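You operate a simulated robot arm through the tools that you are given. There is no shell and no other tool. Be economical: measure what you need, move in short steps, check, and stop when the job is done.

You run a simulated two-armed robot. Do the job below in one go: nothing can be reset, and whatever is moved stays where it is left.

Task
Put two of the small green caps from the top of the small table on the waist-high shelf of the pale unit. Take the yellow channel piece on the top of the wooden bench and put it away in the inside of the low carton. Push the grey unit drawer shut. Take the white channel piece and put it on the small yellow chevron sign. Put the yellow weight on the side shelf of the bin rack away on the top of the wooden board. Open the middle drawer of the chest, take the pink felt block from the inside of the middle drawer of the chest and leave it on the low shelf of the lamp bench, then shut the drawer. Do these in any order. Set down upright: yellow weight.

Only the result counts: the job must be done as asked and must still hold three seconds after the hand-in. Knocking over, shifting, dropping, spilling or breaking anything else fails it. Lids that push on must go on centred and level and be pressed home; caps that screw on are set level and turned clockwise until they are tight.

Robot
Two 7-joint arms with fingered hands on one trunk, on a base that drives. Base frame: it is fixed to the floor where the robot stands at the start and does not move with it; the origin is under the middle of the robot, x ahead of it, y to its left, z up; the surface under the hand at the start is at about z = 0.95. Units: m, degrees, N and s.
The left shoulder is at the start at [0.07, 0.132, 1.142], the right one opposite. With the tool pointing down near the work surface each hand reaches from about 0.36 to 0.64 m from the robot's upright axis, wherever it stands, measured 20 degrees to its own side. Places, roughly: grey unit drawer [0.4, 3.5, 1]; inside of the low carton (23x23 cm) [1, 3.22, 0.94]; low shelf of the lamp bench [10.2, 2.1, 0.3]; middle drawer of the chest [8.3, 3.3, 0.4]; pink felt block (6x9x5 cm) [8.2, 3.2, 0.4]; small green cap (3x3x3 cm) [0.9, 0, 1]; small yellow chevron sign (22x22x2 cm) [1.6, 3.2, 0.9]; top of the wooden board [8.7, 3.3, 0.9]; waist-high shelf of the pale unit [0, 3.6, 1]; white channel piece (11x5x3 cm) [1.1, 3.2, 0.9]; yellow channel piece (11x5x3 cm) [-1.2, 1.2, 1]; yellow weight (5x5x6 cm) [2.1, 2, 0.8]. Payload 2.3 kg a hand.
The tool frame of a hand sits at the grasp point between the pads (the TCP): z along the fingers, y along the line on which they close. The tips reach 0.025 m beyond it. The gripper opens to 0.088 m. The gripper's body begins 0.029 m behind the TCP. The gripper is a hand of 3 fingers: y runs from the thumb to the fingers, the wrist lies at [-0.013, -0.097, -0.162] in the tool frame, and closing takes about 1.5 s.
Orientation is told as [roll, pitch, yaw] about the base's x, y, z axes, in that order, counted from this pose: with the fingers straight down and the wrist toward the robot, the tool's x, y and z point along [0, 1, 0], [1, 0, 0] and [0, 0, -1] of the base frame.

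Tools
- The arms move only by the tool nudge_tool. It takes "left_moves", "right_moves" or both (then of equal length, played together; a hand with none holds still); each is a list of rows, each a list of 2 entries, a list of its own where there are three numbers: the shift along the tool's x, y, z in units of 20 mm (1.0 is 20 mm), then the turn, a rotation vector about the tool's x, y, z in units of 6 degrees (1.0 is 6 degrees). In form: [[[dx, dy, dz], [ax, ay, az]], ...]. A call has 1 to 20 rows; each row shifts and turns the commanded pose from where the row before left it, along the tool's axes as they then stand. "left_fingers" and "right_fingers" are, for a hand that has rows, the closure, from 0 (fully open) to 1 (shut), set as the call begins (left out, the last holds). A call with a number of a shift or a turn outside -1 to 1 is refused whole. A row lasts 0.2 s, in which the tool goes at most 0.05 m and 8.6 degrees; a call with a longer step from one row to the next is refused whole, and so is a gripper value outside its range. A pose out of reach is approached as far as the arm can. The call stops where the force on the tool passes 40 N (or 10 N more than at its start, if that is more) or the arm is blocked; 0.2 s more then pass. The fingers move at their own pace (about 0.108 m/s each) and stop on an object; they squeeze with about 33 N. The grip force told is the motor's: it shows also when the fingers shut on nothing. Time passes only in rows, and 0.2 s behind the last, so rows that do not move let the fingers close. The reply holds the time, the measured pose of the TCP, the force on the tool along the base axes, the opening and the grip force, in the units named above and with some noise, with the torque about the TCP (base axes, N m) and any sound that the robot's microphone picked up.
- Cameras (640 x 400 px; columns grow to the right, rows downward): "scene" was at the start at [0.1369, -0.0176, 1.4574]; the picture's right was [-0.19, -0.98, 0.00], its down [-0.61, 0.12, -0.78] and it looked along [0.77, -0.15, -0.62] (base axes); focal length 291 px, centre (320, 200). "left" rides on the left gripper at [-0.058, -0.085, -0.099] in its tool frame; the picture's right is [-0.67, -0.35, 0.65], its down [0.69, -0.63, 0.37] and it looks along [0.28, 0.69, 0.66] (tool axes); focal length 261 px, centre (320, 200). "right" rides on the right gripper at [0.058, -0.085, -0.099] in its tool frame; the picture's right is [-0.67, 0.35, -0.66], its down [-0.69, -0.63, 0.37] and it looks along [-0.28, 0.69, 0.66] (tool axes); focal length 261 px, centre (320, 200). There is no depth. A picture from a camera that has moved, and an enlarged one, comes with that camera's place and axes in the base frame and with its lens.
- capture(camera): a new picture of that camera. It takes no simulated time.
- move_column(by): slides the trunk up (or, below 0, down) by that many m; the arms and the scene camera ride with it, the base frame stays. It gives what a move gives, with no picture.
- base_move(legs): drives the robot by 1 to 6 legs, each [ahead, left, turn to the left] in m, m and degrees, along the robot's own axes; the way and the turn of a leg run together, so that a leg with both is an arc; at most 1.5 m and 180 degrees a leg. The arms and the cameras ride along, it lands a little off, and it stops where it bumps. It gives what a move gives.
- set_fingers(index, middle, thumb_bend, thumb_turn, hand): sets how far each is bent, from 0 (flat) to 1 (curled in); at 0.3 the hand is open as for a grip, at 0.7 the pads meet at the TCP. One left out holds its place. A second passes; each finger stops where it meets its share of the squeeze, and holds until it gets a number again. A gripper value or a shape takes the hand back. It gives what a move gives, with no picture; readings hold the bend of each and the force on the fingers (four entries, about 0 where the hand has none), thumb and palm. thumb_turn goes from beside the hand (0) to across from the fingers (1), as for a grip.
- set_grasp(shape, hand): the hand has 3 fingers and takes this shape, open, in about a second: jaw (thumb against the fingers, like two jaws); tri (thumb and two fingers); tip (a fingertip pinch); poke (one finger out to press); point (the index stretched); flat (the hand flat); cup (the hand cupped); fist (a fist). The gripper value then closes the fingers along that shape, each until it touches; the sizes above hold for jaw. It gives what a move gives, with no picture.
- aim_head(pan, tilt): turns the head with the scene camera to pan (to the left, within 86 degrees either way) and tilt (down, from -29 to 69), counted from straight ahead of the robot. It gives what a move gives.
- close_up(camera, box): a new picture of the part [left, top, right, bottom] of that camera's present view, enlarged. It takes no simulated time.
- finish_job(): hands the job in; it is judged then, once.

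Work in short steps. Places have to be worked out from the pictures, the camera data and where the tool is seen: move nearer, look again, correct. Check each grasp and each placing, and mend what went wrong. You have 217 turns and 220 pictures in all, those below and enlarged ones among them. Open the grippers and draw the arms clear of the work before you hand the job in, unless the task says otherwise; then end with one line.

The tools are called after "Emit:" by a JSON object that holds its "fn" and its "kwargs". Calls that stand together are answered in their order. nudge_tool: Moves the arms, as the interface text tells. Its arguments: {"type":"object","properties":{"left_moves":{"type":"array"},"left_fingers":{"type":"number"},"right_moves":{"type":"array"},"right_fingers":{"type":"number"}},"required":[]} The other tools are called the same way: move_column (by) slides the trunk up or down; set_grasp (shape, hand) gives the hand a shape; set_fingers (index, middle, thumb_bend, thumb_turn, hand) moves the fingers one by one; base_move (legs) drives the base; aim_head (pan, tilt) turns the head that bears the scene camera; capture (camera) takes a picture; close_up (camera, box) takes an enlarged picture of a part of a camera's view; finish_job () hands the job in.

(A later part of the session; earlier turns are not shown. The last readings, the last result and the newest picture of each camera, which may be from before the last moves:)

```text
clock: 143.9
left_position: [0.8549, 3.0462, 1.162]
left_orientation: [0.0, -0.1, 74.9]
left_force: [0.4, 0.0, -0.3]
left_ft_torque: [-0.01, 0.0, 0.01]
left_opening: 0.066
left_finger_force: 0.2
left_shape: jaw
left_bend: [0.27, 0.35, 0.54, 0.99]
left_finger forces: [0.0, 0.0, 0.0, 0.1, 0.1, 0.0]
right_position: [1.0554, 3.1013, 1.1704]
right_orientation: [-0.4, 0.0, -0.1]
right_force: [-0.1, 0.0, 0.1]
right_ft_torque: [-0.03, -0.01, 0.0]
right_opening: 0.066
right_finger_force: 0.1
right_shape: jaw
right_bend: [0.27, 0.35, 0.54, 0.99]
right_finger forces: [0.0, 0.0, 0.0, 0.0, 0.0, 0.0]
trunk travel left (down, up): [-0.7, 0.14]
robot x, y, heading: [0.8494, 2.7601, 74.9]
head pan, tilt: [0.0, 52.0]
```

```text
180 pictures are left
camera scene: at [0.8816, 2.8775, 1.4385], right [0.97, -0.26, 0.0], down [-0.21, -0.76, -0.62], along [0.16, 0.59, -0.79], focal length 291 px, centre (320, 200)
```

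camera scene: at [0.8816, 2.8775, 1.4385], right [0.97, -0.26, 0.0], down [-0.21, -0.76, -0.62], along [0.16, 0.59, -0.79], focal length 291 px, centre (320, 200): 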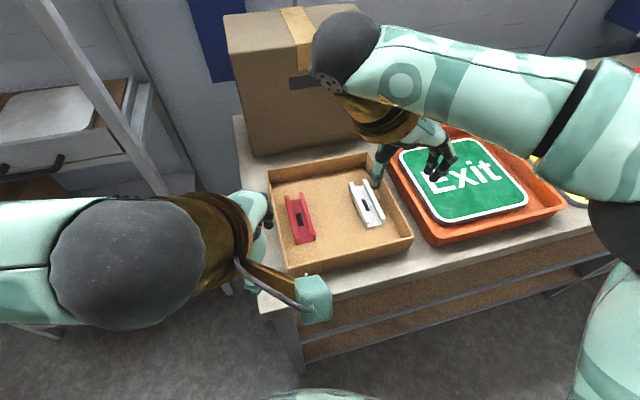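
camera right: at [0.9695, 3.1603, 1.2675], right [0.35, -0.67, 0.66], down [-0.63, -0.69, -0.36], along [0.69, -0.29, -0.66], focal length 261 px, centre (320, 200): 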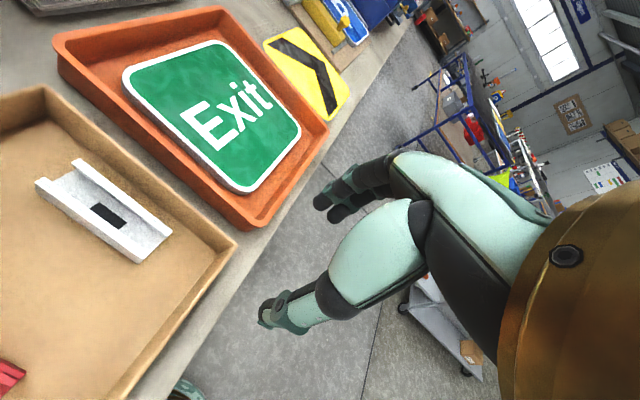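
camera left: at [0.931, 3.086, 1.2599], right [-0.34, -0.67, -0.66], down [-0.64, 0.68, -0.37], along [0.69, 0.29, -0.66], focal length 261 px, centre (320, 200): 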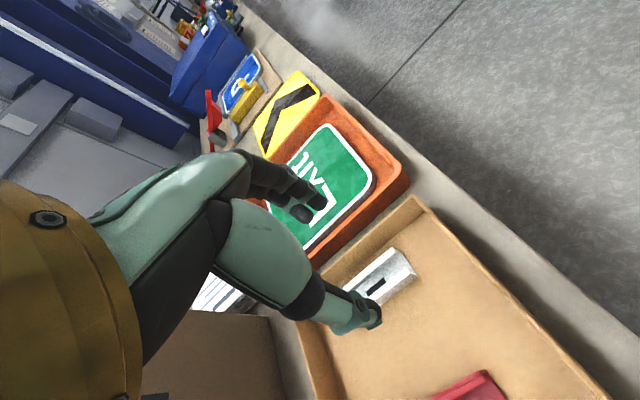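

The white piece is at x≈1.075, y≈3.222, top z≈0.935, and the right wall's inner face is at x≈1.125. I'll move the right hand above it to z≈1.03 and check.

Emit:
{"fn": "nudge_tool", "kwargs": {"right_moves": [[[1, 0.16, 0], [0, 0, 0]], [[1, 0.16, 0], [0, 0, 0]], [[1, 0.16, 1], [0, 0, 0]], [[1, 0.16, 1], [0, 0, 0]], [[1, 0.16, 1], [0, 0, 0]], [[1, 0.16, 1], [0, 0, 0]], [[0, 0, 1], [0, 0, 0]], [[0, 0, 1], [0, 0, 0]], [[0, 0, 1], [0, 0, 0]]]}}

Emit:
{"fn": "capture", "kwargs": {"camera": "right"}}

Emit:
{"fn": "close_up", "kwargs": {"camera": "scene", "box": [240, 90, 480, 290]}}

```text
clock: 145.9
left_position: [0.8561, 3.0463, 1.1621]
left_orientation: [0.1, -0.1, 74.8]
left_force: [0.9, -0.3, 0.3]
left_ft_torque: [-0.03, -0.01, 0.01]
left_opening: 0.0661
left_finger_force: 0.1
left_shape: jaw
left_bend: [0.27, 0.35, 0.54, 0.99]
left_finger forces: [0.0, 0.1, 0.1, 0.0, 0.1, 0.0]
right_position: [1.0729, 3.209, 1.0329]
right_orientation: [-0.4, 0.1, -0.2]
right_force: [0.4, 0.1, 0.5]
right_ft_torque: [-0.02, 0.01, 0.01]
right_opening: 0.0664
right_finger_force: 0.1
right_shape: jaw
right_bend: [0.27, 0.35, 0.54, 0.99]
right_finger forces: [0.0, 0.0, 0.0, 0.1, 0.0, 0.1]
right hand out of reach, approached as far as the arm can: row 6
trunk travel left (down, up): [-0.7, 0.14]
robot x, y, heading: [0.844, 2.7575, 74.9]
head pan, tilt: [0.0, 52.0]
```

```text
179 pictures are left
camera right: at [0.9872, 3.2683, 1.1309], right [0.35, -0.67, 0.66], down [-0.63, -0.69, -0.36], along [0.69, -0.29, -0.66], focal length 261 px, centre (320, 200)
```

right: 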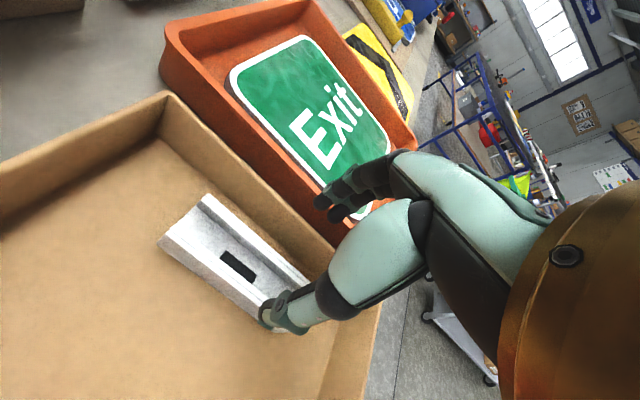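

```text
2.00 times, centred on (360, 190) of scene
camera zoom: at [0.8817, 2.878, 1.4384], right [0.96, -0.26, 0.0], down [-0.21, -0.76, -0.62], along [0.16, 0.59, -0.79], focal length 582 px, centre (240, 220)
```

zoom: 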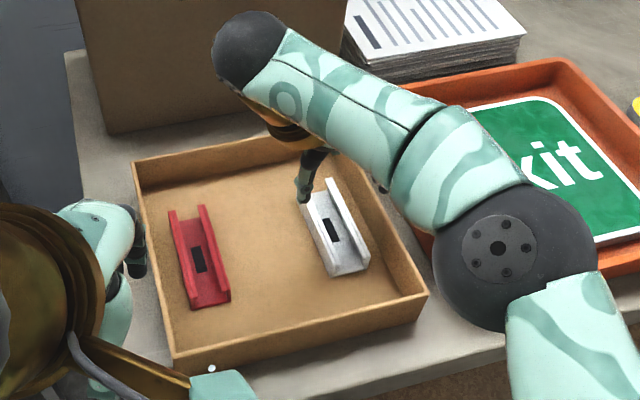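

The piece is at about [1.078, 3.222]. I'll correct by 4 mm, descend to just above the wall height and look again.

Emit:
{"fn": "nudge_tool", "kwargs": {"right_moves": [[[0, 0.2, 1], [0, 0, 0]], [[0, 0, 1], [0, 0, 0]], [[0, 0, 0.4], [0, 0, 0]]]}}

Emit:
{"fn": "capture", "kwargs": {"camera": "right"}}

Emit:
{"fn": "close_up", "kwargs": {"camera": "scene", "box": [300, 120, 460, 250]}}

```text
clock: 146.6
left_position: [0.852, 3.0423, 1.1618]
left_orientation: [-0.1, -0.3, 74.8]
left_force: [-0.2, 0.4, -0.2]
left_ft_torque: [-0.02, 0.01, -0.03]
left_opening: 0.0663
left_finger_force: 0.1
left_shape: jaw
left_bend: [0.27, 0.35, 0.54, 0.99]
left_finger forces: [0.0, 0.1, 0.1, 0.2, 0.0, 0.0]
right_position: [1.0761, 3.208, 1.0028]
right_orientation: [0.7, -1.0, -0.2]
right_force: [-0.9, -2.5, 23.9]
right_ft_torque: [-0.27, -0.94, -0.03]
right_opening: 0.0656
right_finger_force: 0.0
right_shape: jaw
right_bend: [0.27, 0.32, 0.54, 0.99]
right_finger forces: [2.3, 21.7, 0.0, 0.0, 0.1, 0.1]
trunk travel left (down, up): [-0.7, 0.14]
robot x, y, heading: [0.8435, 2.7582, 75.1]
head pan, tilt: [0.0, 52.0]
stopped in row 3 (right hand): the force on the tool passed its limit at 44 N (the readings are from after the stop); the commanded pose is now the measured one
```

```text
177 pictures are left
camera right: at [0.9899, 3.2655, 1.1002], right [0.33, -0.68, 0.65], down [-0.63, -0.68, -0.38], along [0.7, -0.28, -0.65], focal length 261 px, centre (320, 200)
```

right: 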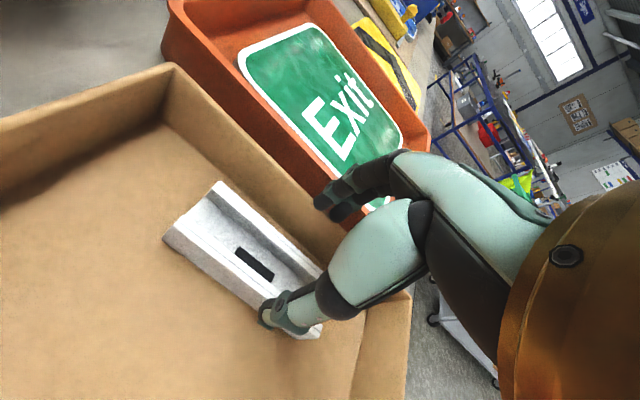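

```text
3.08 times, centred on (380, 185) of scene
camera zoom: at [0.8772, 2.8724, 1.4393], right [0.96, -0.26, 0.0], down [-0.2, -0.76, -0.62], along [0.16, 0.6, -0.79], focal length 895 px, centre (135, 246)
```

zoom: 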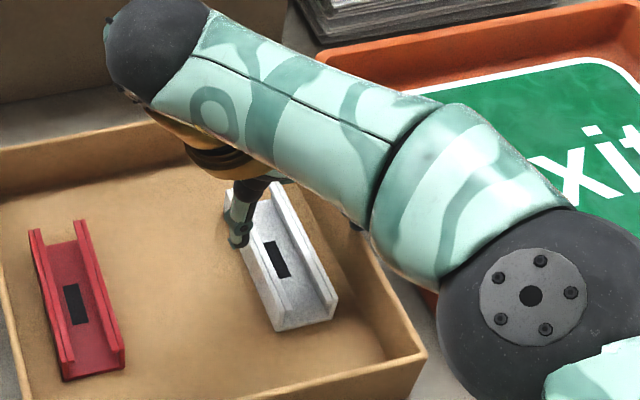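

A finger touched the carton wall top at z≈0.978, so everything lies higher than I had assumed and the wall is nearer the piece. I'll grip only the left rail of the channel (x≈1.049), well clear of the wall.

Emit:
{"fn": "nudge_tool", "kwargs": {"right_moves": [[[0, 0, -1], [0, 0, 0]], [[0, 0, -1], [-0.17, 0.17, 0]], [[0.3, -0.7, 0], [0, 0, 0]], [[0.3, -0.65, 0], [0, 0, 0]], [[0, 0, 0], [0, 0, 0]], [[0, 0, 0], [0, 0, 0]]], "right_fingers": 0.6}}

Emit:
{"fn": "capture", "kwargs": {"camera": "right"}}

Emit:
{"fn": "close_up", "kwargs": {"camera": "scene", "box": [300, 120, 460, 250]}}

```text
clock: 148.0
left_position: [0.855, 3.0468, 1.1614]
left_orientation: [-0.1, -0.1, 74.8]
left_force: [-0.3, -0.1, 0.5]
left_ft_torque: [0.01, 0.0, 0.0]
left_opening: 0.0664
left_finger_force: 0.0
left_shape: jaw
left_bend: [0.27, 0.35, 0.54, 0.99]
left_finger forces: [0.0, 0.0, 0.0, 0.0, 0.0, 0.0]
right_position: [1.0521, 3.2217, 1.0372]
right_orientation: [1.3, -1.6, -0.2]
right_force: [-0.1, 0.5, 0.8]
right_ft_torque: [0.02, -0.01, 0.02]
right_opening: 0.0358
right_finger_force: 0.2
right_shape: jaw
right_bend: [0.74, 0.49, 0.72, 1.0]
right_finger forces: [0.0, 0.0, 0.0, 0.0, 0.1, 0.1]
trunk travel left (down, up): [-0.7, 0.14]
robot x, y, heading: [0.8442, 2.7576, 75.0]
head pan, tilt: [0.0, 52.0]
```

```text
175 pictures are left
camera right: at [0.9644, 3.2778, 1.1352], right [0.33, -0.69, 0.65], down [-0.62, -0.67, -0.4], along [0.71, -0.27, -0.65], focal length 261 px, centre (320, 200)
```

right: 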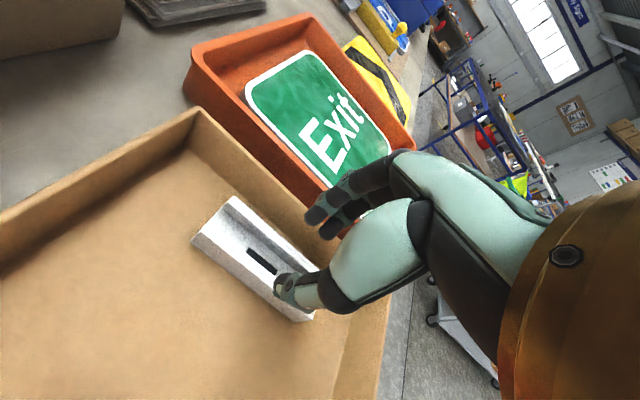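

```text
3.08 times, centred on (380, 185) of scene
camera zoom: at [0.8821, 2.8779, 1.4384], right [0.96, -0.26, 0.0], down [-0.21, -0.76, -0.62], along [0.16, 0.59, -0.79], focal length 895 px, centre (135, 246)
```

zoom: 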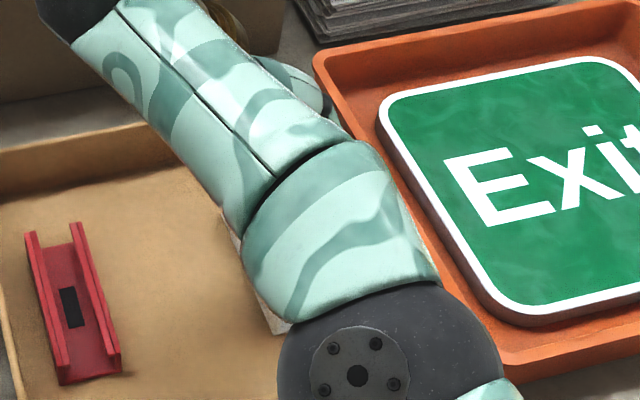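

The left rail is at x≈1.048. I'll level the tool, adjust, and descend slowly with the narrowed opening straddling the rail.

Emit:
{"fn": "nudge_tool", "kwargs": {"right_moves": [[[0, -0.2, 0], [0.27, -0.22, 0]], [[0, 0, 0.8], [0, 0, 0]], [[0, 0, 0.8], [0, 0, 0]], [[0, 0, 0.6], [0, 0, 0]]]}}

Emit:
{"fn": "capture", "kwargs": {"camera": "right"}}

```text
clock: 149.0
left_position: [0.856, 3.0457, 1.161]
left_orientation: [-0.1, -0.1, 74.8]
left_force: [-0.4, 0.1, -0.3]
left_ft_torque: [-0.02, -0.01, 0.02]
left_opening: 0.0664
left_finger_force: 0.0
left_shape: jaw
left_bend: [0.27, 0.35, 0.54, 0.99]
left_finger forces: [0.0, 0.1, 0.0, 0.1, 0.0, 0.1]
right_position: [1.0486, 3.2187, 0.9937]
right_orientation: [-0.1, 0.0, -0.3]
right_force: [0.5, -0.3, -0.1]
right_ft_torque: [0.02, -0.02, -0.03]
right_opening: 0.0356
right_finger_force: 0.1
right_shape: jaw
right_bend: [0.74, 0.49, 0.72, 1.0]
right_finger forces: [0.1, 0.1, 0.0, 0.0, 0.1, 0.0]
right hand out of reach, approached as far as the arm can: row 1
trunk travel left (down, up): [-0.7, 0.14]
robot x, y, heading: [0.8457, 2.757, 74.9]
head pan, tilt: [0.0, 52.0]
```

```text
173 pictures are left
camera right: at [0.9635, 3.2766, 1.0906], right [0.35, -0.67, 0.66], down [-0.63, -0.68, -0.36], along [0.69, -0.29, -0.66], focal length 261 px, centre (320, 200)
```

right: 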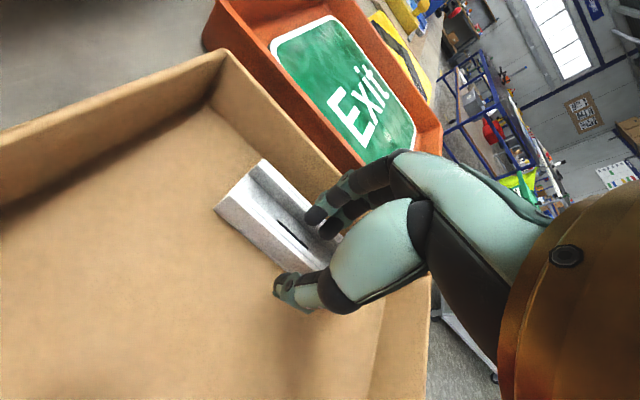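

The thumb is outside and the fingers inside the left rail. I'll descend further in small steps.

Emit:
{"fn": "nudge_tool", "kwargs": {"right_moves": [[[0, 0, 0.4], [0, 0, 0]], [[0, 0, 0.4], [0, 0, 0]], [[0, 0, 0.3], [0, 0, 0]], [[0, 0, 0.3], [0, 0, 0]]]}}

Emit:
{"fn": "capture", "kwargs": {"camera": "right"}}

```text
clock: 150.0
left_position: [0.8531, 3.0447, 1.1625]
left_orientation: [-0.1, -0.2, 74.9]
left_force: [0.5, -0.7, 0.3]
left_ft_torque: [-0.02, 0.0, -0.01]
left_opening: 0.0662
left_finger_force: 0.0
left_shape: jaw
left_bend: [0.27, 0.35, 0.54, 0.99]
left_finger forces: [0.1, 0.0, 0.0, 0.0, 0.0, 0.1]
right_position: [1.0473, 3.2167, 0.9658]
right_orientation: [0.1, -0.1, -0.1]
right_force: [-2.1, 1.6, 5.3]
right_ft_torque: [0.06, -0.17, 0.04]
right_opening: 0.0346
right_finger_force: 0.0
right_shape: jaw
right_bend: [0.74, 0.5, 0.72, 1.0]
right_finger forces: [4.2, 2.5, 0.0, 0.0, 0.0, 0.0]
trunk travel left (down, up): [-0.7, 0.14]
robot x, y, heading: [0.8456, 2.7601, 74.7]
head pan, tilt: [0.0, 52.0]
```

```text
172 pictures are left
camera right: at [0.9615, 3.2753, 1.0639], right [0.34, -0.67, 0.66], down [-0.63, -0.68, -0.37], along [0.69, -0.29, -0.66], focal length 261 px, centre (320, 200)
```

right: 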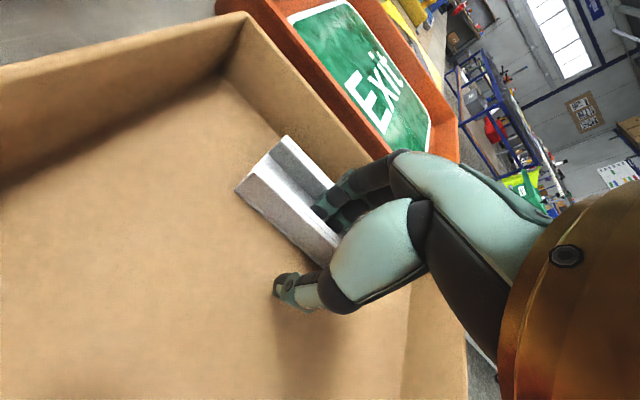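

The fingers lightly touch the channel floor and the thumb is outside the rail. I'll close the hand.

Emit:
{"fn": "nudge_tool", "kwargs": {"right_moves": [[[0, 0, -0.15], [0, 0, 0]], [[0, 0, 0], [0, 0, 0]], [[0, 0, 0], [0, 0, 0]], [[0, 0, 0], [0, 0, 0]], [[0, 0, 0], [0, 0, 0]], [[0, 0, 0], [0, 0, 0]]], "right_fingers": 1}}

Emit:
{"fn": "nudge_tool", "kwargs": {"right_moves": [[[0, 0, -0.5], [0, 0, 0]], [[0, 0, -1], [0, 0, 0]], [[0, 0, -1], [0, 0, 0]], [[0, 0, -1], [0, 0, 0]], [[0, 0, -1], [0, 0, 0]]]}}

Emit:
{"fn": "capture", "kwargs": {"camera": "right"}}

```text
clock: 151.4
left_position: [0.8548, 3.0472, 1.161]
left_orientation: [0.0, -0.1, 74.8]
left_force: [0.4, 0.7, 0.4]
left_ft_torque: [-0.01, 0.02, 0.01]
left_opening: 0.0666
left_finger_force: 0.0
left_shape: jaw
left_bend: [0.27, 0.35, 0.54, 0.99]
left_finger forces: [0.0, 0.0, 0.0, 0.1, 0.0, 0.0]
right_position: [1.0486, 3.2182, 0.9675]
right_orientation: [-0.1, -0.1, -0.3]
right_force: [0.3, 0.2, -1.2]
right_ft_torque: [0.01, -0.02, 0.06]
right_opening: 0.0051
right_finger_force: 32.6
right_shape: jaw
right_bend: [0.75, 0.55, 0.36, 1.0]
right_finger forces: [16.9, 9.5, 0.0, 0.0, 25.6, 0.0]
trunk travel left (down, up): [-0.7, 0.14]
robot x, y, heading: [0.8417, 2.7529, 74.9]
head pan, tilt: [0.0, 52.0]
```

```text
clock: 152.6
left_position: [0.8557, 3.0463, 1.1621]
left_orientation: [0.0, -0.1, 74.8]
left_force: [0.2, -0.2, 0.1]
left_ft_torque: [0.02, -0.04, 0.0]
left_opening: 0.0662
left_finger_force: 0.0
left_shape: jaw
left_bend: [0.27, 0.35, 0.54, 0.99]
left_finger forces: [0.0, 0.1, 0.0, 0.0, 0.0, 0.0]
right_position: [1.049, 3.2151, 1.048]
right_orientation: [0.0, 0.2, -0.2]
right_force: [0.2, 0.4, -2.8]
right_ft_torque: [0.03, 0.13, 0.03]
right_opening: 0.0051
right_finger_force: 33.4
right_shape: jaw
right_bend: [0.74, 0.55, 0.37, 1.0]
right_finger forces: [21.1, 10.4, 0.0, 0.0, 30.2, 0.0]
right hand out of reach, approached as far as the arm can: row 5
trunk travel left (down, up): [-0.7, 0.14]
robot x, y, heading: [0.845, 2.7561, 74.7]
head pan, tilt: [0.0, 52.0]
```

```text
171 pictures are left
camera right: at [0.964, 3.2751, 1.1453], right [0.35, -0.67, 0.66], down [-0.63, -0.68, -0.36], along [0.69, -0.29, -0.66], focal length 261 px, centre (320, 200)
```

right: 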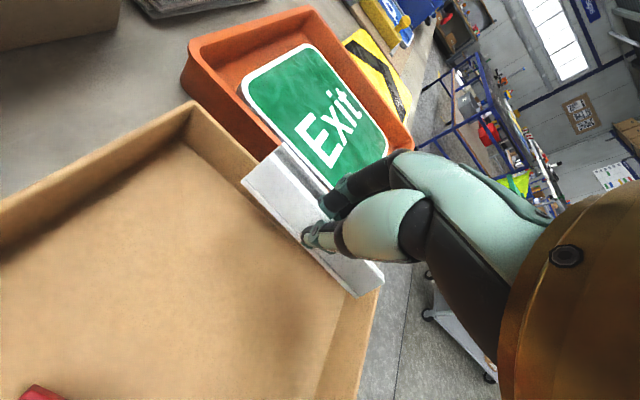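

The white piece is held by its rail. I'll raise the trunk 0.1 m for clearance over the orange tray and slide the base to the right, to the chevron sign.

Emit:
{"fn": "move_column", "kwargs": {"by": 0.1}}

Emit:
{"fn": "base_move", "kwargs": {"legs": [[0.142, -0.531, 0]]}}

Emit:
{"fn": "capture", "kwargs": {"camera": "right"}}

Emit:
{"fn": "aim_head", "kwargs": {"pan": -10, "tilt": 50}}

Emit:
{"fn": "capture", "kwargs": {"camera": "scene"}}

```text
clock: 153.9
left_position: [0.8555, 3.0459, 1.2609]
left_orientation: [0.0, 0.0, 74.7]
left_force: [0.7, 0.4, -0.7]
left_ft_torque: [0.04, -0.03, 0.02]
left_opening: 0.0664
left_finger_force: 0.0
left_shape: jaw
left_bend: [0.27, 0.35, 0.54, 0.99]
left_finger forces: [0.0, 0.1, 0.0, 0.0, 0.0, 0.0]
right_position: [1.0491, 3.217, 1.1477]
right_orientation: [-0.1, 0.0, -0.2]
right_force: [-0.5, 0.5, -3.0]
right_ft_torque: [0.02, 0.12, -0.01]
right_opening: 0.0048
right_finger_force: 32.7
right_shape: jaw
right_bend: [0.74, 0.55, 0.37, 1.0]
right_finger forces: [21.3, 10.3, 0.0, 0.1, 30.1, 0.0]
trunk travel left (down, up): [-0.8, 0.04]
robot x, y, heading: [0.8446, 2.7537, 75.0]
head pan, tilt: [0.0, 52.0]
```

```text
clock: 157.1
left_position: [1.4009, 3.044, 1.2615]
left_orientation: [-0.1, -0.1, 74.9]
left_force: [-0.3, 0.0, -0.1]
left_ft_torque: [-0.02, -0.04, -0.02]
left_opening: 0.066
left_finger_force: 0.1
left_shape: jaw
left_bend: [0.27, 0.35, 0.54, 0.99]
left_finger forces: [0.0, 0.0, 0.0, 0.0, 0.0, 0.1]
right_position: [1.5948, 3.2156, 1.1483]
right_orientation: [0.0, -0.1, -0.3]
right_force: [0.4, 0.1, -2.9]
right_ft_torque: [0.03, 0.1, -0.01]
right_opening: 0.0048
right_finger_force: 33.6
right_shape: jaw
right_bend: [0.74, 0.55, 0.37, 1.0]
right_finger forces: [21.2, 10.3, 0.0, 0.0, 30.4, 0.0]
trunk travel left (down, up): [-0.8, 0.04]
robot x, y, heading: [1.3931, 2.7561, 74.9]
head pan, tilt: [0.0, 52.0]
```

```text
170 pictures are left
camera right: at [1.5094, 3.2737, 1.2452], right [0.34, -0.67, 0.66], down [-0.63, -0.68, -0.36], along [0.69, -0.29, -0.66], focal length 261 px, centre (320, 200)
```

right: 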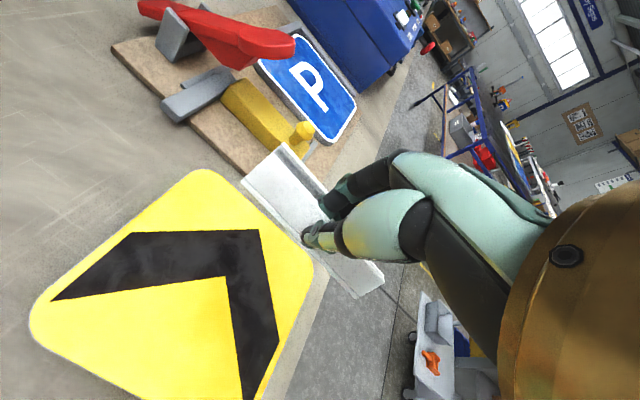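

```text
clock: 157.8
left_position: [1.4027, 3.0456, 1.2605]
left_orientation: [0.0, 0.0, 74.7]
left_force: [-1.2, 0.2, -0.2]
left_ft_torque: [-0.05, -0.01, 0.02]
left_opening: 0.0662
left_finger_force: 0.1
left_shape: jaw
left_bend: [0.27, 0.35, 0.54, 0.99]
left_finger forces: [0.0, 0.0, 0.0, 0.0, 0.0, 0.0]
right_position: [1.5962, 3.2135, 1.1475]
right_orientation: [-0.1, 0.1, -0.3]
right_force: [0.7, 0.3, -2.3]
right_ft_torque: [0.04, 0.11, 0.04]
right_opening: 0.005
right_finger_force: 33.2
right_shape: jaw
right_bend: [0.74, 0.55, 0.37, 1.0]
right_finger forces: [21.3, 10.2, 0.0, 0.1, 30.1, 0.1]
trunk travel left (down, up): [-0.8, 0.04]
robot x, y, heading: [1.3979, 2.7565, 74.6]
head pan, tilt: [-10.0, 50.0]
```

```text
169 pictures are left
camera scene: at [1.4419, 2.8742, 1.541], right [0.9, -0.43, 0.0], down [-0.33, -0.69, -0.64], along [0.27, 0.58, -0.77], focal length 291 px, centre (320, 200)
```

scene: 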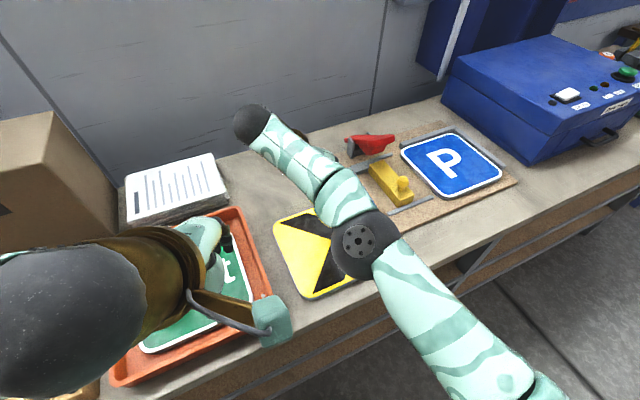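

The sign covers about x 1.51–1.71, y 3.10–3.30. I'll shift slightly and lower the trunk back by 0.1 m, then descend to contact.

Emit:
{"fn": "move_column", "kwargs": {"by": -0.1}}

Emit:
{"fn": "nudge_tool", "kwargs": {"right_moves": [[[-0.7, -0.6, 0], [0, 0, 0]], [[0, 0, 0.5], [0, 0, 0]], [[0, 0, 0.5], [0, 0, 0]], [[0, 0, 0.5], [0, 0, 0]], [[0, 0, 0.5], [0, 0, 0]], [[0, 0, 0.3], [0, 0, 0]], [[0, 0, 0.3], [0, 0, 0]]]}}

Emit:
{"fn": "capture", "kwargs": {"camera": "right"}}

```text
clock: 159.1
left_position: [1.4021, 3.0437, 1.1617]
left_orientation: [0.0, -0.1, 74.7]
left_force: [0.4, 0.4, -0.7]
left_ft_torque: [0.0, -0.01, 0.0]
left_opening: 0.0663
left_finger_force: 0.1
left_shape: jaw
left_bend: [0.27, 0.35, 0.54, 0.99]
left_finger forces: [0.0, 0.0, 0.0, 0.1, 0.0, 0.1]
right_position: [1.5955, 3.2146, 1.0463]
right_orientation: [-0.1, -0.1, -0.2]
right_force: [0.4, -0.3, -3.2]
right_ft_torque: [0.06, 0.1, 0.01]
right_opening: 0.0047
right_finger_force: 32.7
right_shape: jaw
right_bend: [0.74, 0.55, 0.37, 1.0]
right_finger forces: [21.3, 10.3, 0.0, 0.0, 30.3, 0.1]
trunk travel left (down, up): [-0.7, 0.14]
robot x, y, heading: [1.391, 2.7536, 74.8]
head pan, tilt: [-10.0, 50.0]
```

```text
clock: 160.7
left_position: [1.4025, 3.0459, 1.1609]
left_orientation: [0.0, 0.0, 74.8]
left_force: [0.2, 0.7, 0.0]
left_ft_torque: [-0.01, -0.01, -0.01]
left_opening: 0.0662
left_finger_force: 0.0
left_shape: jaw
left_bend: [0.27, 0.35, 0.54, 0.99]
left_finger forces: [0.0, 0.1, 0.0, 0.1, 0.0, 0.0]
right_position: [1.5842, 3.2004, 0.9955]
right_orientation: [-0.1, 0.1, -0.2]
right_force: [-0.2, -0.2, -2.3]
right_ft_torque: [0.02, 0.09, 0.03]
right_opening: 0.0048
right_finger_force: 33.0
right_shape: jaw
right_bend: [0.74, 0.55, 0.37, 1.0]
right_finger forces: [21.3, 10.2, 0.0, 0.0, 30.2, 0.0]
trunk travel left (down, up): [-0.7, 0.14]
robot x, y, heading: [1.3947, 2.7569, 74.8]
head pan, tilt: [-10.0, 50.0]
```

```text
168 pictures are left
camera right: at [1.499, 3.2597, 1.0928], right [0.35, -0.67, 0.66], down [-0.63, -0.68, -0.36], along [0.69, -0.29, -0.66], focal length 261 px, centre (320, 200)
```

right: 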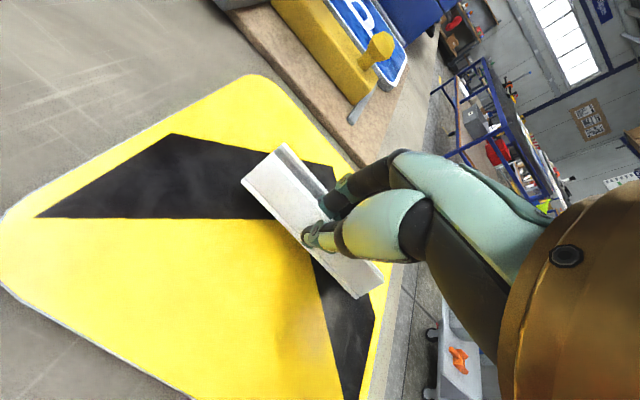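

The piece is above the sign, still not touching. I'll lower in 4 mm steps.

Emit:
{"fn": "nudge_tool", "kwargs": {"right_moves": [[[0, 0, 0.2], [0, 0, 0]], [[0, 0, 0.2], [0, 0, 0]], [[0, 0, 0.2], [0, 0, 0]]]}}

Emit:
{"fn": "capture", "kwargs": {"camera": "right"}}

```text
clock: 161.5
left_position: [1.4013, 3.0432, 1.1601]
left_orientation: [-0.1, -0.1, 74.8]
left_force: [-0.1, -0.4, -0.1]
left_ft_torque: [-0.02, -0.02, 0.01]
left_opening: 0.0662
left_finger_force: 0.0
left_shape: jaw
left_bend: [0.27, 0.35, 0.54, 0.99]
left_finger forces: [0.1, 0.0, 0.0, 0.0, 0.0, 0.0]
right_position: [1.5825, 3.1995, 0.9844]
right_orientation: [0.0, 0.0, -0.3]
right_force: [-2.2, 1.1, 0.6]
right_ft_torque: [0.02, -0.04, 0.03]
right_opening: 0.005
right_finger_force: 33.2
right_shape: jaw
right_bend: [0.74, 0.55, 0.37, 1.0]
right_finger forces: [19.1, 9.3, 0.1, 0.0, 30.1, 0.0]
trunk travel left (down, up): [-0.7, 0.14]
robot x, y, heading: [1.394, 2.754, 74.7]
head pan, tilt: [-10.0, 50.0]
```

```text
167 pictures are left
camera right: at [1.4976, 3.2589, 1.0816], right [0.35, -0.67, 0.66], down [-0.63, -0.68, -0.37], along [0.69, -0.29, -0.66], focal length 261 px, centre (320, 200)
```

right: 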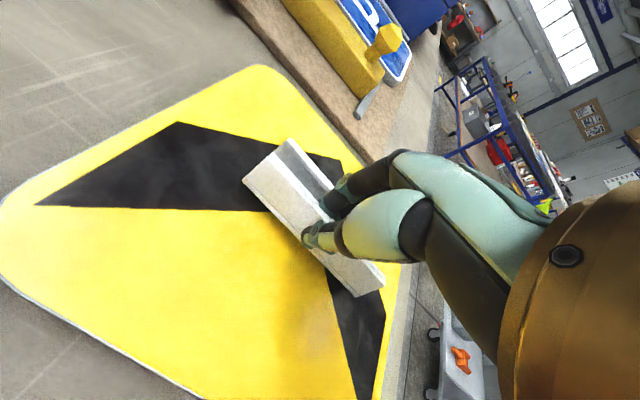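

It is just touching at z≈0.984. I'll open only partly (0.6), so the fingers don't push against the other rail, then lift.

Emit:
{"fn": "nudge_tool", "kwargs": {"right_moves": [[[0, 0, 0.1], [0, 0, 0]], [[0, 0, 0], [0, 0, 0]]]}}

Emit:
{"fn": "nudge_tool", "kwargs": {"right_moves": [[[0, 0, 0], [0, 0, 0]], [[0, 0, 0], [0, 0, 0]], [[0, 0, 0], [0, 0, 0]], [[0, 0, 0], [0, 0, 0]], [[0, 0, 0], [0, 0, 0]]], "right_fingers": 0.62}}

Emit:
{"fn": "nudge_tool", "kwargs": {"right_moves": [[[0, 0, -0.4], [0, 0, 0]], [[0, 0, -0.6], [0, 0, 0]], [[0, 0, -1], [0, 0, 0]], [[0, 0, -1], [0, 0, 0]]]}}

Emit:
{"fn": "capture", "kwargs": {"camera": "right"}}

```text
clock: 162.1
left_position: [1.4027, 3.0429, 1.1619]
left_orientation: [-0.1, -0.1, 74.8]
left_force: [2.0, 0.5, -0.3]
left_ft_torque: [0.0, -0.02, -0.02]
left_opening: 0.066
left_finger_force: 0.1
left_shape: jaw
left_bend: [0.27, 0.35, 0.54, 0.99]
left_finger forces: [0.0, 0.0, 0.0, 0.0, 0.0, 0.1]
right_position: [1.5826, 3.2002, 0.9818]
right_orientation: [-0.1, 0.0, -0.3]
right_force: [-2.2, 1.1, 2.4]
right_ft_torque: [0.01, -0.06, -0.02]
right_opening: 0.0051
right_finger_force: 33.0
right_shape: jaw
right_bend: [0.74, 0.55, 0.37, 1.0]
right_finger forces: [18.9, 9.4, 0.0, 0.0, 30.3, 0.0]
trunk travel left (down, up): [-0.7, 0.14]
robot x, y, heading: [1.3917, 2.7583, 74.5]
head pan, tilt: [-10.0, 50.0]
```

```text
clock: 163.3
left_position: [1.4018, 3.0434, 1.1605]
left_orientation: [0.0, -0.1, 74.8]
left_force: [-0.2, -0.7, -0.3]
left_ft_torque: [-0.01, 0.0, 0.03]
left_opening: 0.0659
left_finger_force: 0.0
left_shape: jaw
left_bend: [0.27, 0.35, 0.54, 0.99]
left_finger forces: [0.0, 0.0, 0.0, 0.0, 0.0, 0.0]
right_position: [1.5851, 3.2009, 0.9817]
right_orientation: [-0.1, 0.0, -0.3]
right_force: [-0.5, 1.1, -0.6]
right_ft_torque: [-0.01, -0.01, 0.0]
right_opening: 0.0334
right_finger_force: 0.1
right_shape: jaw
right_bend: [0.74, 0.5, 0.73, 1.0]
right_finger forces: [0.0, 0.1, 0.1, 0.1, 0.0, 0.0]
trunk travel left (down, up): [-0.7, 0.14]
robot x, y, heading: [1.3947, 2.7539, 74.9]
head pan, tilt: [-10.0, 50.0]
```

```text
clock: 164.3
left_position: [1.4011, 3.0437, 1.1617]
left_orientation: [0.0, -0.1, 74.8]
left_force: [-0.2, 0.2, 0.4]
left_ft_torque: [0.01, -0.02, -0.01]
left_opening: 0.0665
left_finger_force: 0.0
left_shape: jaw
left_bend: [0.27, 0.35, 0.54, 0.99]
left_finger forces: [0.0, 0.1, 0.1, 0.0, 0.0, 0.0]
right_position: [1.5843, 3.2001, 1.0424]
right_orientation: [0.0, 0.0, -0.2]
right_force: [-0.9, 0.0, 0.0]
right_ft_torque: [-0.04, 0.01, -0.02]
right_opening: 0.0333
right_finger_force: 0.1
right_shape: jaw
right_bend: [0.74, 0.5, 0.73, 1.0]
right_finger forces: [0.0, 0.0, 0.0, 0.0, 0.0, 0.1]
trunk travel left (down, up): [-0.7, 0.14]
robot x, y, heading: [1.3923, 2.7547, 74.7]
head pan, tilt: [-10.0, 50.0]
```

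```text
166 pictures are left
camera right: at [1.4986, 3.259, 1.1401], right [0.35, -0.67, 0.66], down [-0.63, -0.68, -0.36], along [0.69, -0.29, -0.66], focal length 261 px, centre (320, 200)
```

right: 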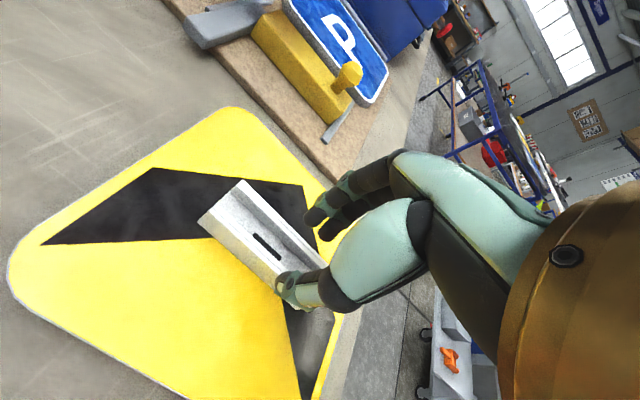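

The white piece rests on the chevron sign. I'll back off, restore the right hand's yaw, and drive to the wooden bench for the yellow channel piece.

Emit:
{"fn": "base_move", "kwargs": {"legs": [[-0.4, 0, 0]]}}

Emit:
{"fn": "nudge_tool", "kwargs": {"right_moves": [[[0, 0, -0.5], [0, 0, -1]], [[0, 0, -0.5], [0, 0, -1]], [[0, 0, -0.5], [0, 0, -1]], [[0, 0, -0.5], [0, 0, -1]], [[0, 0, -0.5], [0, 0, -1]], [[0, 0, -0.5], [0, 0, -1]], [[0, 0, -0.5], [0, 0, -1]], [[0, 0, -0.5], [0, 0, -1]], [[0, 0, -0.5], [0, 0, -1]], [[0, 0, -0.5], [0, 0, -1]], [[0, 0, -0.5], [0, 0, -1]], [[0, 0, 0], [0, 0, -1]], [[0, 0, 0], [0, 0, -0.5]]], "right_fingers": 0}}

Emit:
{"fn": "base_move", "kwargs": {"legs": [[0, 0, 105.2], [1.5, 0, 0], [0, 1.0, 0]]}}

Emit:
{"fn": "aim_head", "kwargs": {"pan": 0, "tilt": 32}}

Emit:
{"fn": "capture", "kwargs": {"camera": "scene"}}

```text
clock: 166.8
left_position: [1.2983, 2.6601, 1.1593]
left_orientation: [0.0, 0.0, 74.8]
left_force: [-0.2, -0.4, 0.4]
left_ft_torque: [0.01, -0.01, -0.01]
left_opening: 0.0665
left_finger_force: 0.0
left_shape: jaw
left_bend: [0.27, 0.35, 0.54, 0.99]
left_finger forces: [0.0, 0.0, 0.1, 0.0, 0.0, 0.1]
right_position: [1.4799, 2.8174, 1.0414]
right_orientation: [0.0, 0.1, -0.3]
right_force: [1.0, 0.0, -0.1]
right_ft_torque: [-0.02, 0.03, -0.02]
right_opening: 0.0333
right_finger_force: 0.0
right_shape: jaw
right_bend: [0.74, 0.5, 0.73, 1.0]
right_finger forces: [0.0, 0.0, 0.0, 0.0, 0.1, 0.0]
trunk travel left (down, up): [-0.7, 0.14]
robot x, y, heading: [1.2867, 2.37, 74.6]
head pan, tilt: [-10.0, 50.0]
```

```text
clock: 169.6
left_position: [1.2981, 2.6604, 1.1618]
left_orientation: [0.0, -0.1, 74.8]
left_force: [-0.2, -0.4, 0.2]
left_ft_torque: [0.01, -0.02, 0.04]
left_opening: 0.0662
left_finger_force: 0.1
left_shape: jaw
left_bend: [0.27, 0.35, 0.54, 0.99]
left_finger forces: [0.0, 0.1, 0.1, 0.0, 0.1, 0.1]
right_position: [1.4786, 2.8161, 1.1519]
right_orientation: [0.1, 0.2, 74.8]
right_force: [-0.6, -0.1, 0.6]
right_ft_torque: [-0.01, -0.02, 0.0]
right_opening: 0.0874
right_finger_force: 0.0
right_shape: jaw
right_bend: [0.3, 0.3, 0.3, 0.98]
right_finger forces: [0.1, 0.0, 0.0, 0.0, 0.0, 0.0]
trunk travel left (down, up): [-0.7, 0.14]
robot x, y, heading: [1.2884, 2.3737, 74.9]
head pan, tilt: [-10.0, 50.0]
```

```text
clock: 186.2
left_position: [-0.482, 1.3005, 1.1606]
left_orientation: [-0.1, -0.1, -179.6]
left_force: [-0.1, -0.3, 0.2]
left_ft_torque: [0.01, 0.01, -0.02]
left_opening: 0.0665
left_finger_force: 0.1
left_shape: jaw
left_bend: [0.27, 0.35, 0.54, 0.99]
left_finger forces: [0.0, 0.0, 0.0, 0.0, 0.0, 0.0]
right_position: [-0.6817, 1.4336, 1.1496]
right_orientation: [0.0, 0.2, -179.7]
right_force: [0.3, -0.3, 0.8]
right_ft_torque: [0.0, 0.0, 0.03]
right_opening: 0.088
right_finger_force: 0.0
right_shape: jaw
right_bend: [0.3, 0.3, 0.3, 0.98]
right_finger forces: [0.0, 0.0, 0.1, 0.0, 0.0, 0.0]
trunk travel left (down, up): [-0.7, 0.14]
robot x, y, heading: [-0.2032, 1.3695, -179.8]
head pan, tilt: [-10.0, 50.0]
```

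```text
clock: 187.1
left_position: [-0.4827, 1.3002, 1.1616]
left_orientation: [0.1, -0.1, -179.6]
left_force: [0.9, 0.5, -0.2]
left_ft_torque: [-0.03, -0.01, 0.02]
left_opening: 0.0662
left_finger_force: 0.0
left_shape: jaw
left_bend: [0.27, 0.35, 0.54, 0.99]
left_finger forces: [0.0, 0.0, 0.1, 0.0, 0.0, 0.0]
right_position: [-0.6818, 1.4319, 1.1516]
right_orientation: [0.0, 0.1, -179.7]
right_force: [0.3, 0.0, 0.5]
right_ft_torque: [0.0, 0.04, 0.02]
right_opening: 0.0876
right_finger_force: 0.0
right_shape: jaw
right_bend: [0.3, 0.3, 0.3, 0.98]
right_finger forces: [0.0, 0.1, 0.1, 0.0, 0.0, 0.0]
trunk travel left (down, up): [-0.7, 0.14]
robot x, y, heading: [-0.2055, 1.3675, -179.8]
head pan, tilt: [0.0, 32.0]
```

```text
165 pictures are left
camera scene: at [-0.3399, 1.3664, 1.4674], right [0.0, 1.0, 0.0], down [0.53, 0.0, -0.85], along [-0.85, 0.0, -0.53], focal length 291 px, centre (320, 200)
```

scene: 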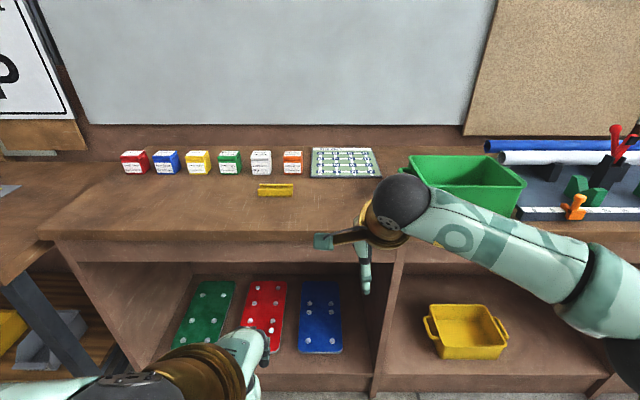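

The yellow piece lies along y at about [-1.21, 1.215], so the default hand orientation fits. I'll pull the right hand in, drive closer and use the left hand.

Emit:
{"fn": "nudge_tool", "kwargs": {"right_moves": [[[0, -1, -0.5], [0, 0, 0]], [[0, -1, -0.5], [0, 0, 0]], [[0, -1, -0.5], [0, 0, 0]], [[0, -1, -0.5], [0, 0, 0]], [[0, -1, -0.5], [0, 0, 0]]]}}

Emit:
{"fn": "base_move", "kwargs": {"legs": [[0.45, 0, 0]]}}

Emit:
{"fn": "nudge_tool", "kwargs": {"left_moves": [[[0.4, 1, 0], [0, 0, 0]], [[0.4, 1, 0], [0, 0, 0]], [[0.4, 1, 0], [0, 0, 0]], [[0.4, 1, 0], [0, 0, 0]], [[0.4, 1, 0], [0, 0, 0]], [[0.4, 1, 0], [0, 0, 0]], [[0.4, 1, 0], [0, 0, 0]], [[0.4, 1, 0], [0, 0, 0]], [[0.4, 1, 0], [0, 0, 0]], [[0.4, 1, 0], [0, 0, 0]], [[0.4, 1, 0], [0, 0, 0]]], "left_fingers": 0}}

Emit:
{"fn": "aim_head", "kwargs": {"pan": 5, "tilt": 45}}

Emit:
{"fn": "capture", "kwargs": {"camera": "scene"}}

Emit:
{"fn": "capture", "kwargs": {"camera": "left"}}

```text
clock: 188.2
left_position: [-0.4814, 1.3001, 1.1613]
left_orientation: [0.0, 0.0, -179.6]
left_force: [-1.1, -0.1, 0.6]
left_ft_torque: [-0.03, -0.01, 0.0]
left_opening: 0.0661
left_finger_force: 0.1
left_shape: jaw
left_bend: [0.27, 0.35, 0.54, 0.99]
left_finger forces: [0.1, 0.0, 0.0, 0.0, 0.1, 0.1]
right_position: [-0.58, 1.4341, 1.2014]
right_orientation: [0.0, 0.0, -179.8]
right_force: [0.8, -0.4, -0.1]
right_ft_torque: [-0.04, 0.0, 0.0]
right_opening: 0.0878
right_finger_force: 0.0
right_shape: jaw
right_bend: [0.3, 0.3, 0.3, 0.98]
right_finger forces: [0.0, 0.0, 0.1, 0.0, 0.0, 0.0]
trunk travel left (down, up): [-0.7, 0.14]
robot x, y, heading: [-0.2014, 1.3689, -179.9]
head pan, tilt: [0.0, 32.0]
```

```text
clock: 191.0
left_position: [-0.9322, 1.2972, 1.1612]
left_orientation: [0.0, -0.1, -179.6]
left_force: [-0.2, 0.1, -0.5]
left_ft_torque: [-0.02, -0.03, 0.02]
left_opening: 0.0665
left_finger_force: 0.1
left_shape: jaw
left_bend: [0.27, 0.35, 0.54, 0.99]
left_finger forces: [0.0, 0.1, 0.0, 0.0, 0.1, 0.0]
right_position: [-1.0311, 1.4313, 1.2025]
right_orientation: [0.1, -0.1, -179.6]
right_force: [0.0, 0.7, 0.5]
right_ft_torque: [-0.03, -0.06, -0.02]
right_opening: 0.0878
right_finger_force: 0.2
right_shape: jaw
right_bend: [0.3, 0.3, 0.3, 0.98]
right_finger forces: [0.0, 0.1, 0.1, 0.0, 0.1, 0.0]
trunk travel left (down, up): [-0.7, 0.14]
robot x, y, heading: [-0.6576, 1.3666, -179.5]
head pan, tilt: [0.0, 32.0]
```

```text
clock: 193.4
left_position: [-1.1528, 1.2069, 1.1621]
left_orientation: [-0.1, 0.1, -179.6]
left_force: [-0.6, 0.4, -0.1]
left_ft_torque: [0.01, -0.04, 0.01]
left_opening: 0.0879
left_finger_force: 0.0
left_shape: jaw
left_bend: [0.3, 0.3, 0.3, 0.98]
left_finger forces: [0.1, 0.1, 0.1, 0.1, 0.0, 0.1]
right_position: [-1.0332, 1.4315, 1.2016]
right_orientation: [0.1, 0.0, -179.6]
right_force: [0.7, 1.0, 0.1]
right_ft_torque: [-0.04, 0.01, 0.04]
right_opening: 0.0877
right_finger_force: 0.1
right_shape: jaw
right_bend: [0.3, 0.3, 0.3, 0.98]
right_finger forces: [0.1, 0.0, 0.0, 0.0, 0.1, 0.0]
trunk travel left (down, up): [-0.7, 0.14]
robot x, y, heading: [-0.6524, 1.3617, -179.7]
head pan, tilt: [0.0, 32.0]
```

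```text
clock: 194.1
left_position: [-1.1523, 1.2069, 1.1618]
left_orientation: [-0.1, -0.1, -179.5]
left_force: [-0.1, -0.2, 0.5]
left_ft_torque: [0.0, 0.01, 0.02]
left_opening: 0.0876
left_finger_force: 0.1
left_shape: jaw
left_bend: [0.3, 0.3, 0.3, 0.98]
left_finger forces: [0.0, 0.0, 0.0, 0.0, 0.0, 0.0]
right_position: [-1.0334, 1.4312, 1.2013]
right_orientation: [-0.1, 0.1, -179.5]
right_force: [-0.5, -1.1, 0.5]
right_ft_torque: [0.0, -0.01, -0.01]
right_opening: 0.0879
right_finger_force: 0.1
right_shape: jaw
right_bend: [0.3, 0.3, 0.3, 0.98]
right_finger forces: [0.0, 0.0, 0.0, 0.1, 0.0, 0.0]
trunk travel left (down, up): [-0.7, 0.14]
robot x, y, heading: [-0.6517, 1.3668, -179.5]
head pan, tilt: [5.0, 45.0]
```

```text
164 pictures are left
camera scene: at [-0.7824, 1.3565, 1.4481], right [-0.09, 1.0, 0.0], down [0.7, 0.07, -0.71], along [-0.7, -0.07, -0.71], focal length 291 px, centre (320, 200)
```

scene: 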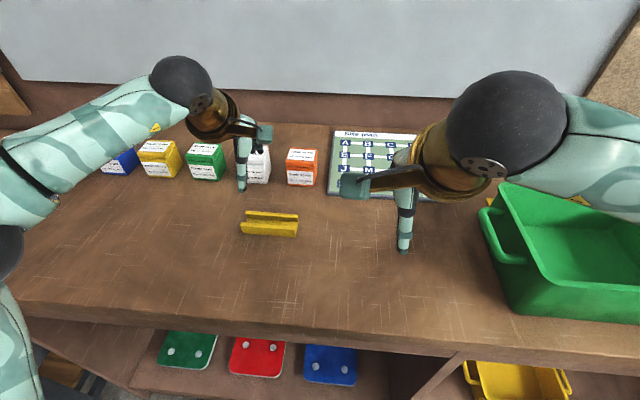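

```text
163 pictures are left
camera left: at [-1.0681, 1.2665, 1.26], right [0.34, 0.67, -0.66], down [0.63, -0.68, -0.37], along [-0.69, -0.29, -0.66], focal length 261 px, centre (320, 200)
```

left: 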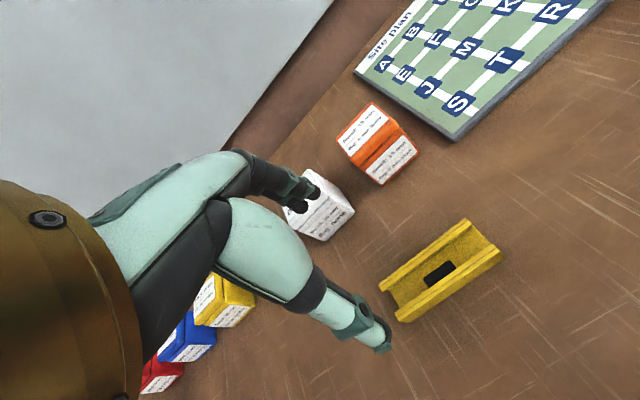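

The two views agree on the piece at about [-1.161, 1.218], z≈0.985. I'll descend over it.

Emit:
{"fn": "nudge_tool", "kwargs": {"left_moves": [[[-0.5, 0.45, 1], [0, 0, 0]], [[0, 0, 1], [0, 0, 0]], [[0, 0, 1], [0, 0, 0]], [[0, 0, 1], [0, 0, 0]], [[0, 0, 1], [0, 0, 0]], [[0, 0, 1], [0, 0, 0]]]}}

Emit:
{"fn": "capture", "kwargs": {"camera": "left"}}

Emit:
{"fn": "close_up", "kwargs": {"camera": "scene", "box": [180, 130, 360, 280]}}

```text
clock: 195.5
left_position: [-1.1608, 1.2166, 1.04]
left_orientation: [0.0, -0.1, -179.7]
left_force: [-0.7, -0.9, 0.0]
left_ft_torque: [0.0, -0.03, 0.0]
left_opening: 0.0875
left_finger_force: 0.0
left_shape: jaw
left_bend: [0.3, 0.3, 0.3, 0.98]
left_finger forces: [0.1, 0.0, 0.1, 0.0, 0.0, 0.1]
right_position: [-1.0331, 1.4312, 1.2006]
right_orientation: [-0.1, 0.2, -179.6]
right_force: [0.3, -0.3, 0.2]
right_ft_torque: [-0.03, -0.03, -0.01]
right_opening: 0.0874
right_finger_force: 0.1
right_shape: jaw
right_bend: [0.3, 0.3, 0.3, 0.98]
right_finger forces: [0.0, 0.1, 0.0, 0.0, 0.0, 0.0]
trunk travel left (down, up): [-0.7, 0.14]
robot x, y, heading: [-0.6556, 1.3655, -179.5]
head pan, tilt: [5.0, 45.0]
```

```text
162 pictures are left
camera left: at [-1.0776, 1.276, 1.1394], right [0.34, 0.67, -0.66], down [0.63, -0.68, -0.37], along [-0.69, -0.29, -0.66], focal length 261 px, centre (320, 200)
```

left: 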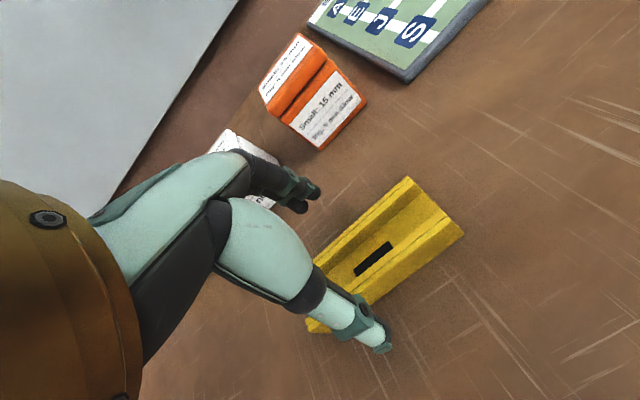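

```text
2.67 times, centred on (270, 205) of scene
camera zoom: at [-0.7828, 1.3563, 1.448], right [-0.09, 1.0, 0.0], down [0.7, 0.07, -0.71], along [-0.7, -0.07, -0.71], focal length 776 px, centre (453, 187)
```

zoom: 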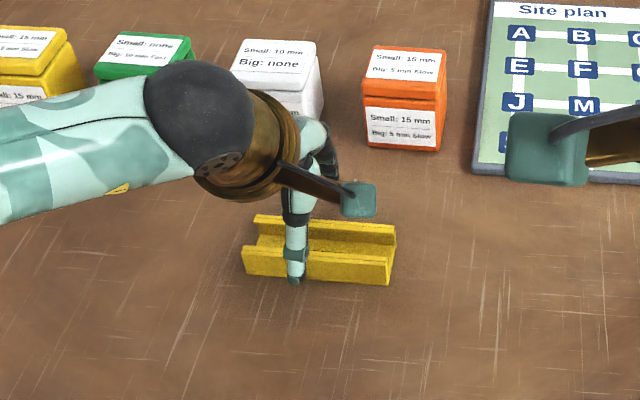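

The fingers straddle the piece. I'll shift 6 mm further over it and descend in small steps, watching the force.

Emit:
{"fn": "nudge_tool", "kwargs": {"left_moves": [[[-0.3, 0.3, 0.5], [0, 0, 0]], [[0, 0, 0.5], [0, 0, 0]], [[0, 0, 0.5], [0, 0, 0]], [[0, 0, 0.4], [0, 0, 0]]]}}

Emit:
{"fn": "capture", "kwargs": {"camera": "left"}}

```text
clock: 196.5
left_position: [-1.166, 1.2241, 1.0045]
left_orientation: [0.0, -0.2, -179.4]
left_force: [0.2, -0.6, 4.0]
left_ft_torque: [-0.06, 0.2, 0.04]
left_opening: 0.0876
left_finger_force: 0.1
left_shape: jaw
left_bend: [0.3, 0.3, 0.3, 0.98]
left_finger forces: [0.2, 3.9, 0.0, 0.0, 0.0, 0.1]
right_position: [-1.0305, 1.4315, 1.2025]
right_orientation: [0.0, -0.1, -179.7]
right_force: [-0.1, 0.5, -0.3]
right_ft_torque: [0.03, 0.02, 0.01]
right_opening: 0.0879
right_finger_force: 0.1
right_shape: jaw
right_bend: [0.3, 0.3, 0.3, 0.98]
right_finger forces: [0.1, 0.0, 0.0, 0.0, 0.0, 0.1]
trunk travel left (down, up): [-0.7, 0.14]
robot x, y, heading: [-0.6515, 1.3658, -179.6]
head pan, tilt: [5.0, 45.0]
```

```text
160 pictures are left
camera left: at [-1.0816, 1.2825, 1.1029], right [0.34, 0.67, -0.66], down [0.63, -0.68, -0.37], along [-0.69, -0.29, -0.66], focal length 261 px, centre (320, 200)
```

left: 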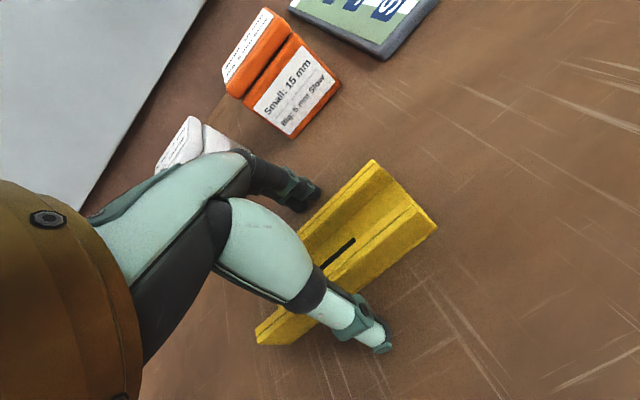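

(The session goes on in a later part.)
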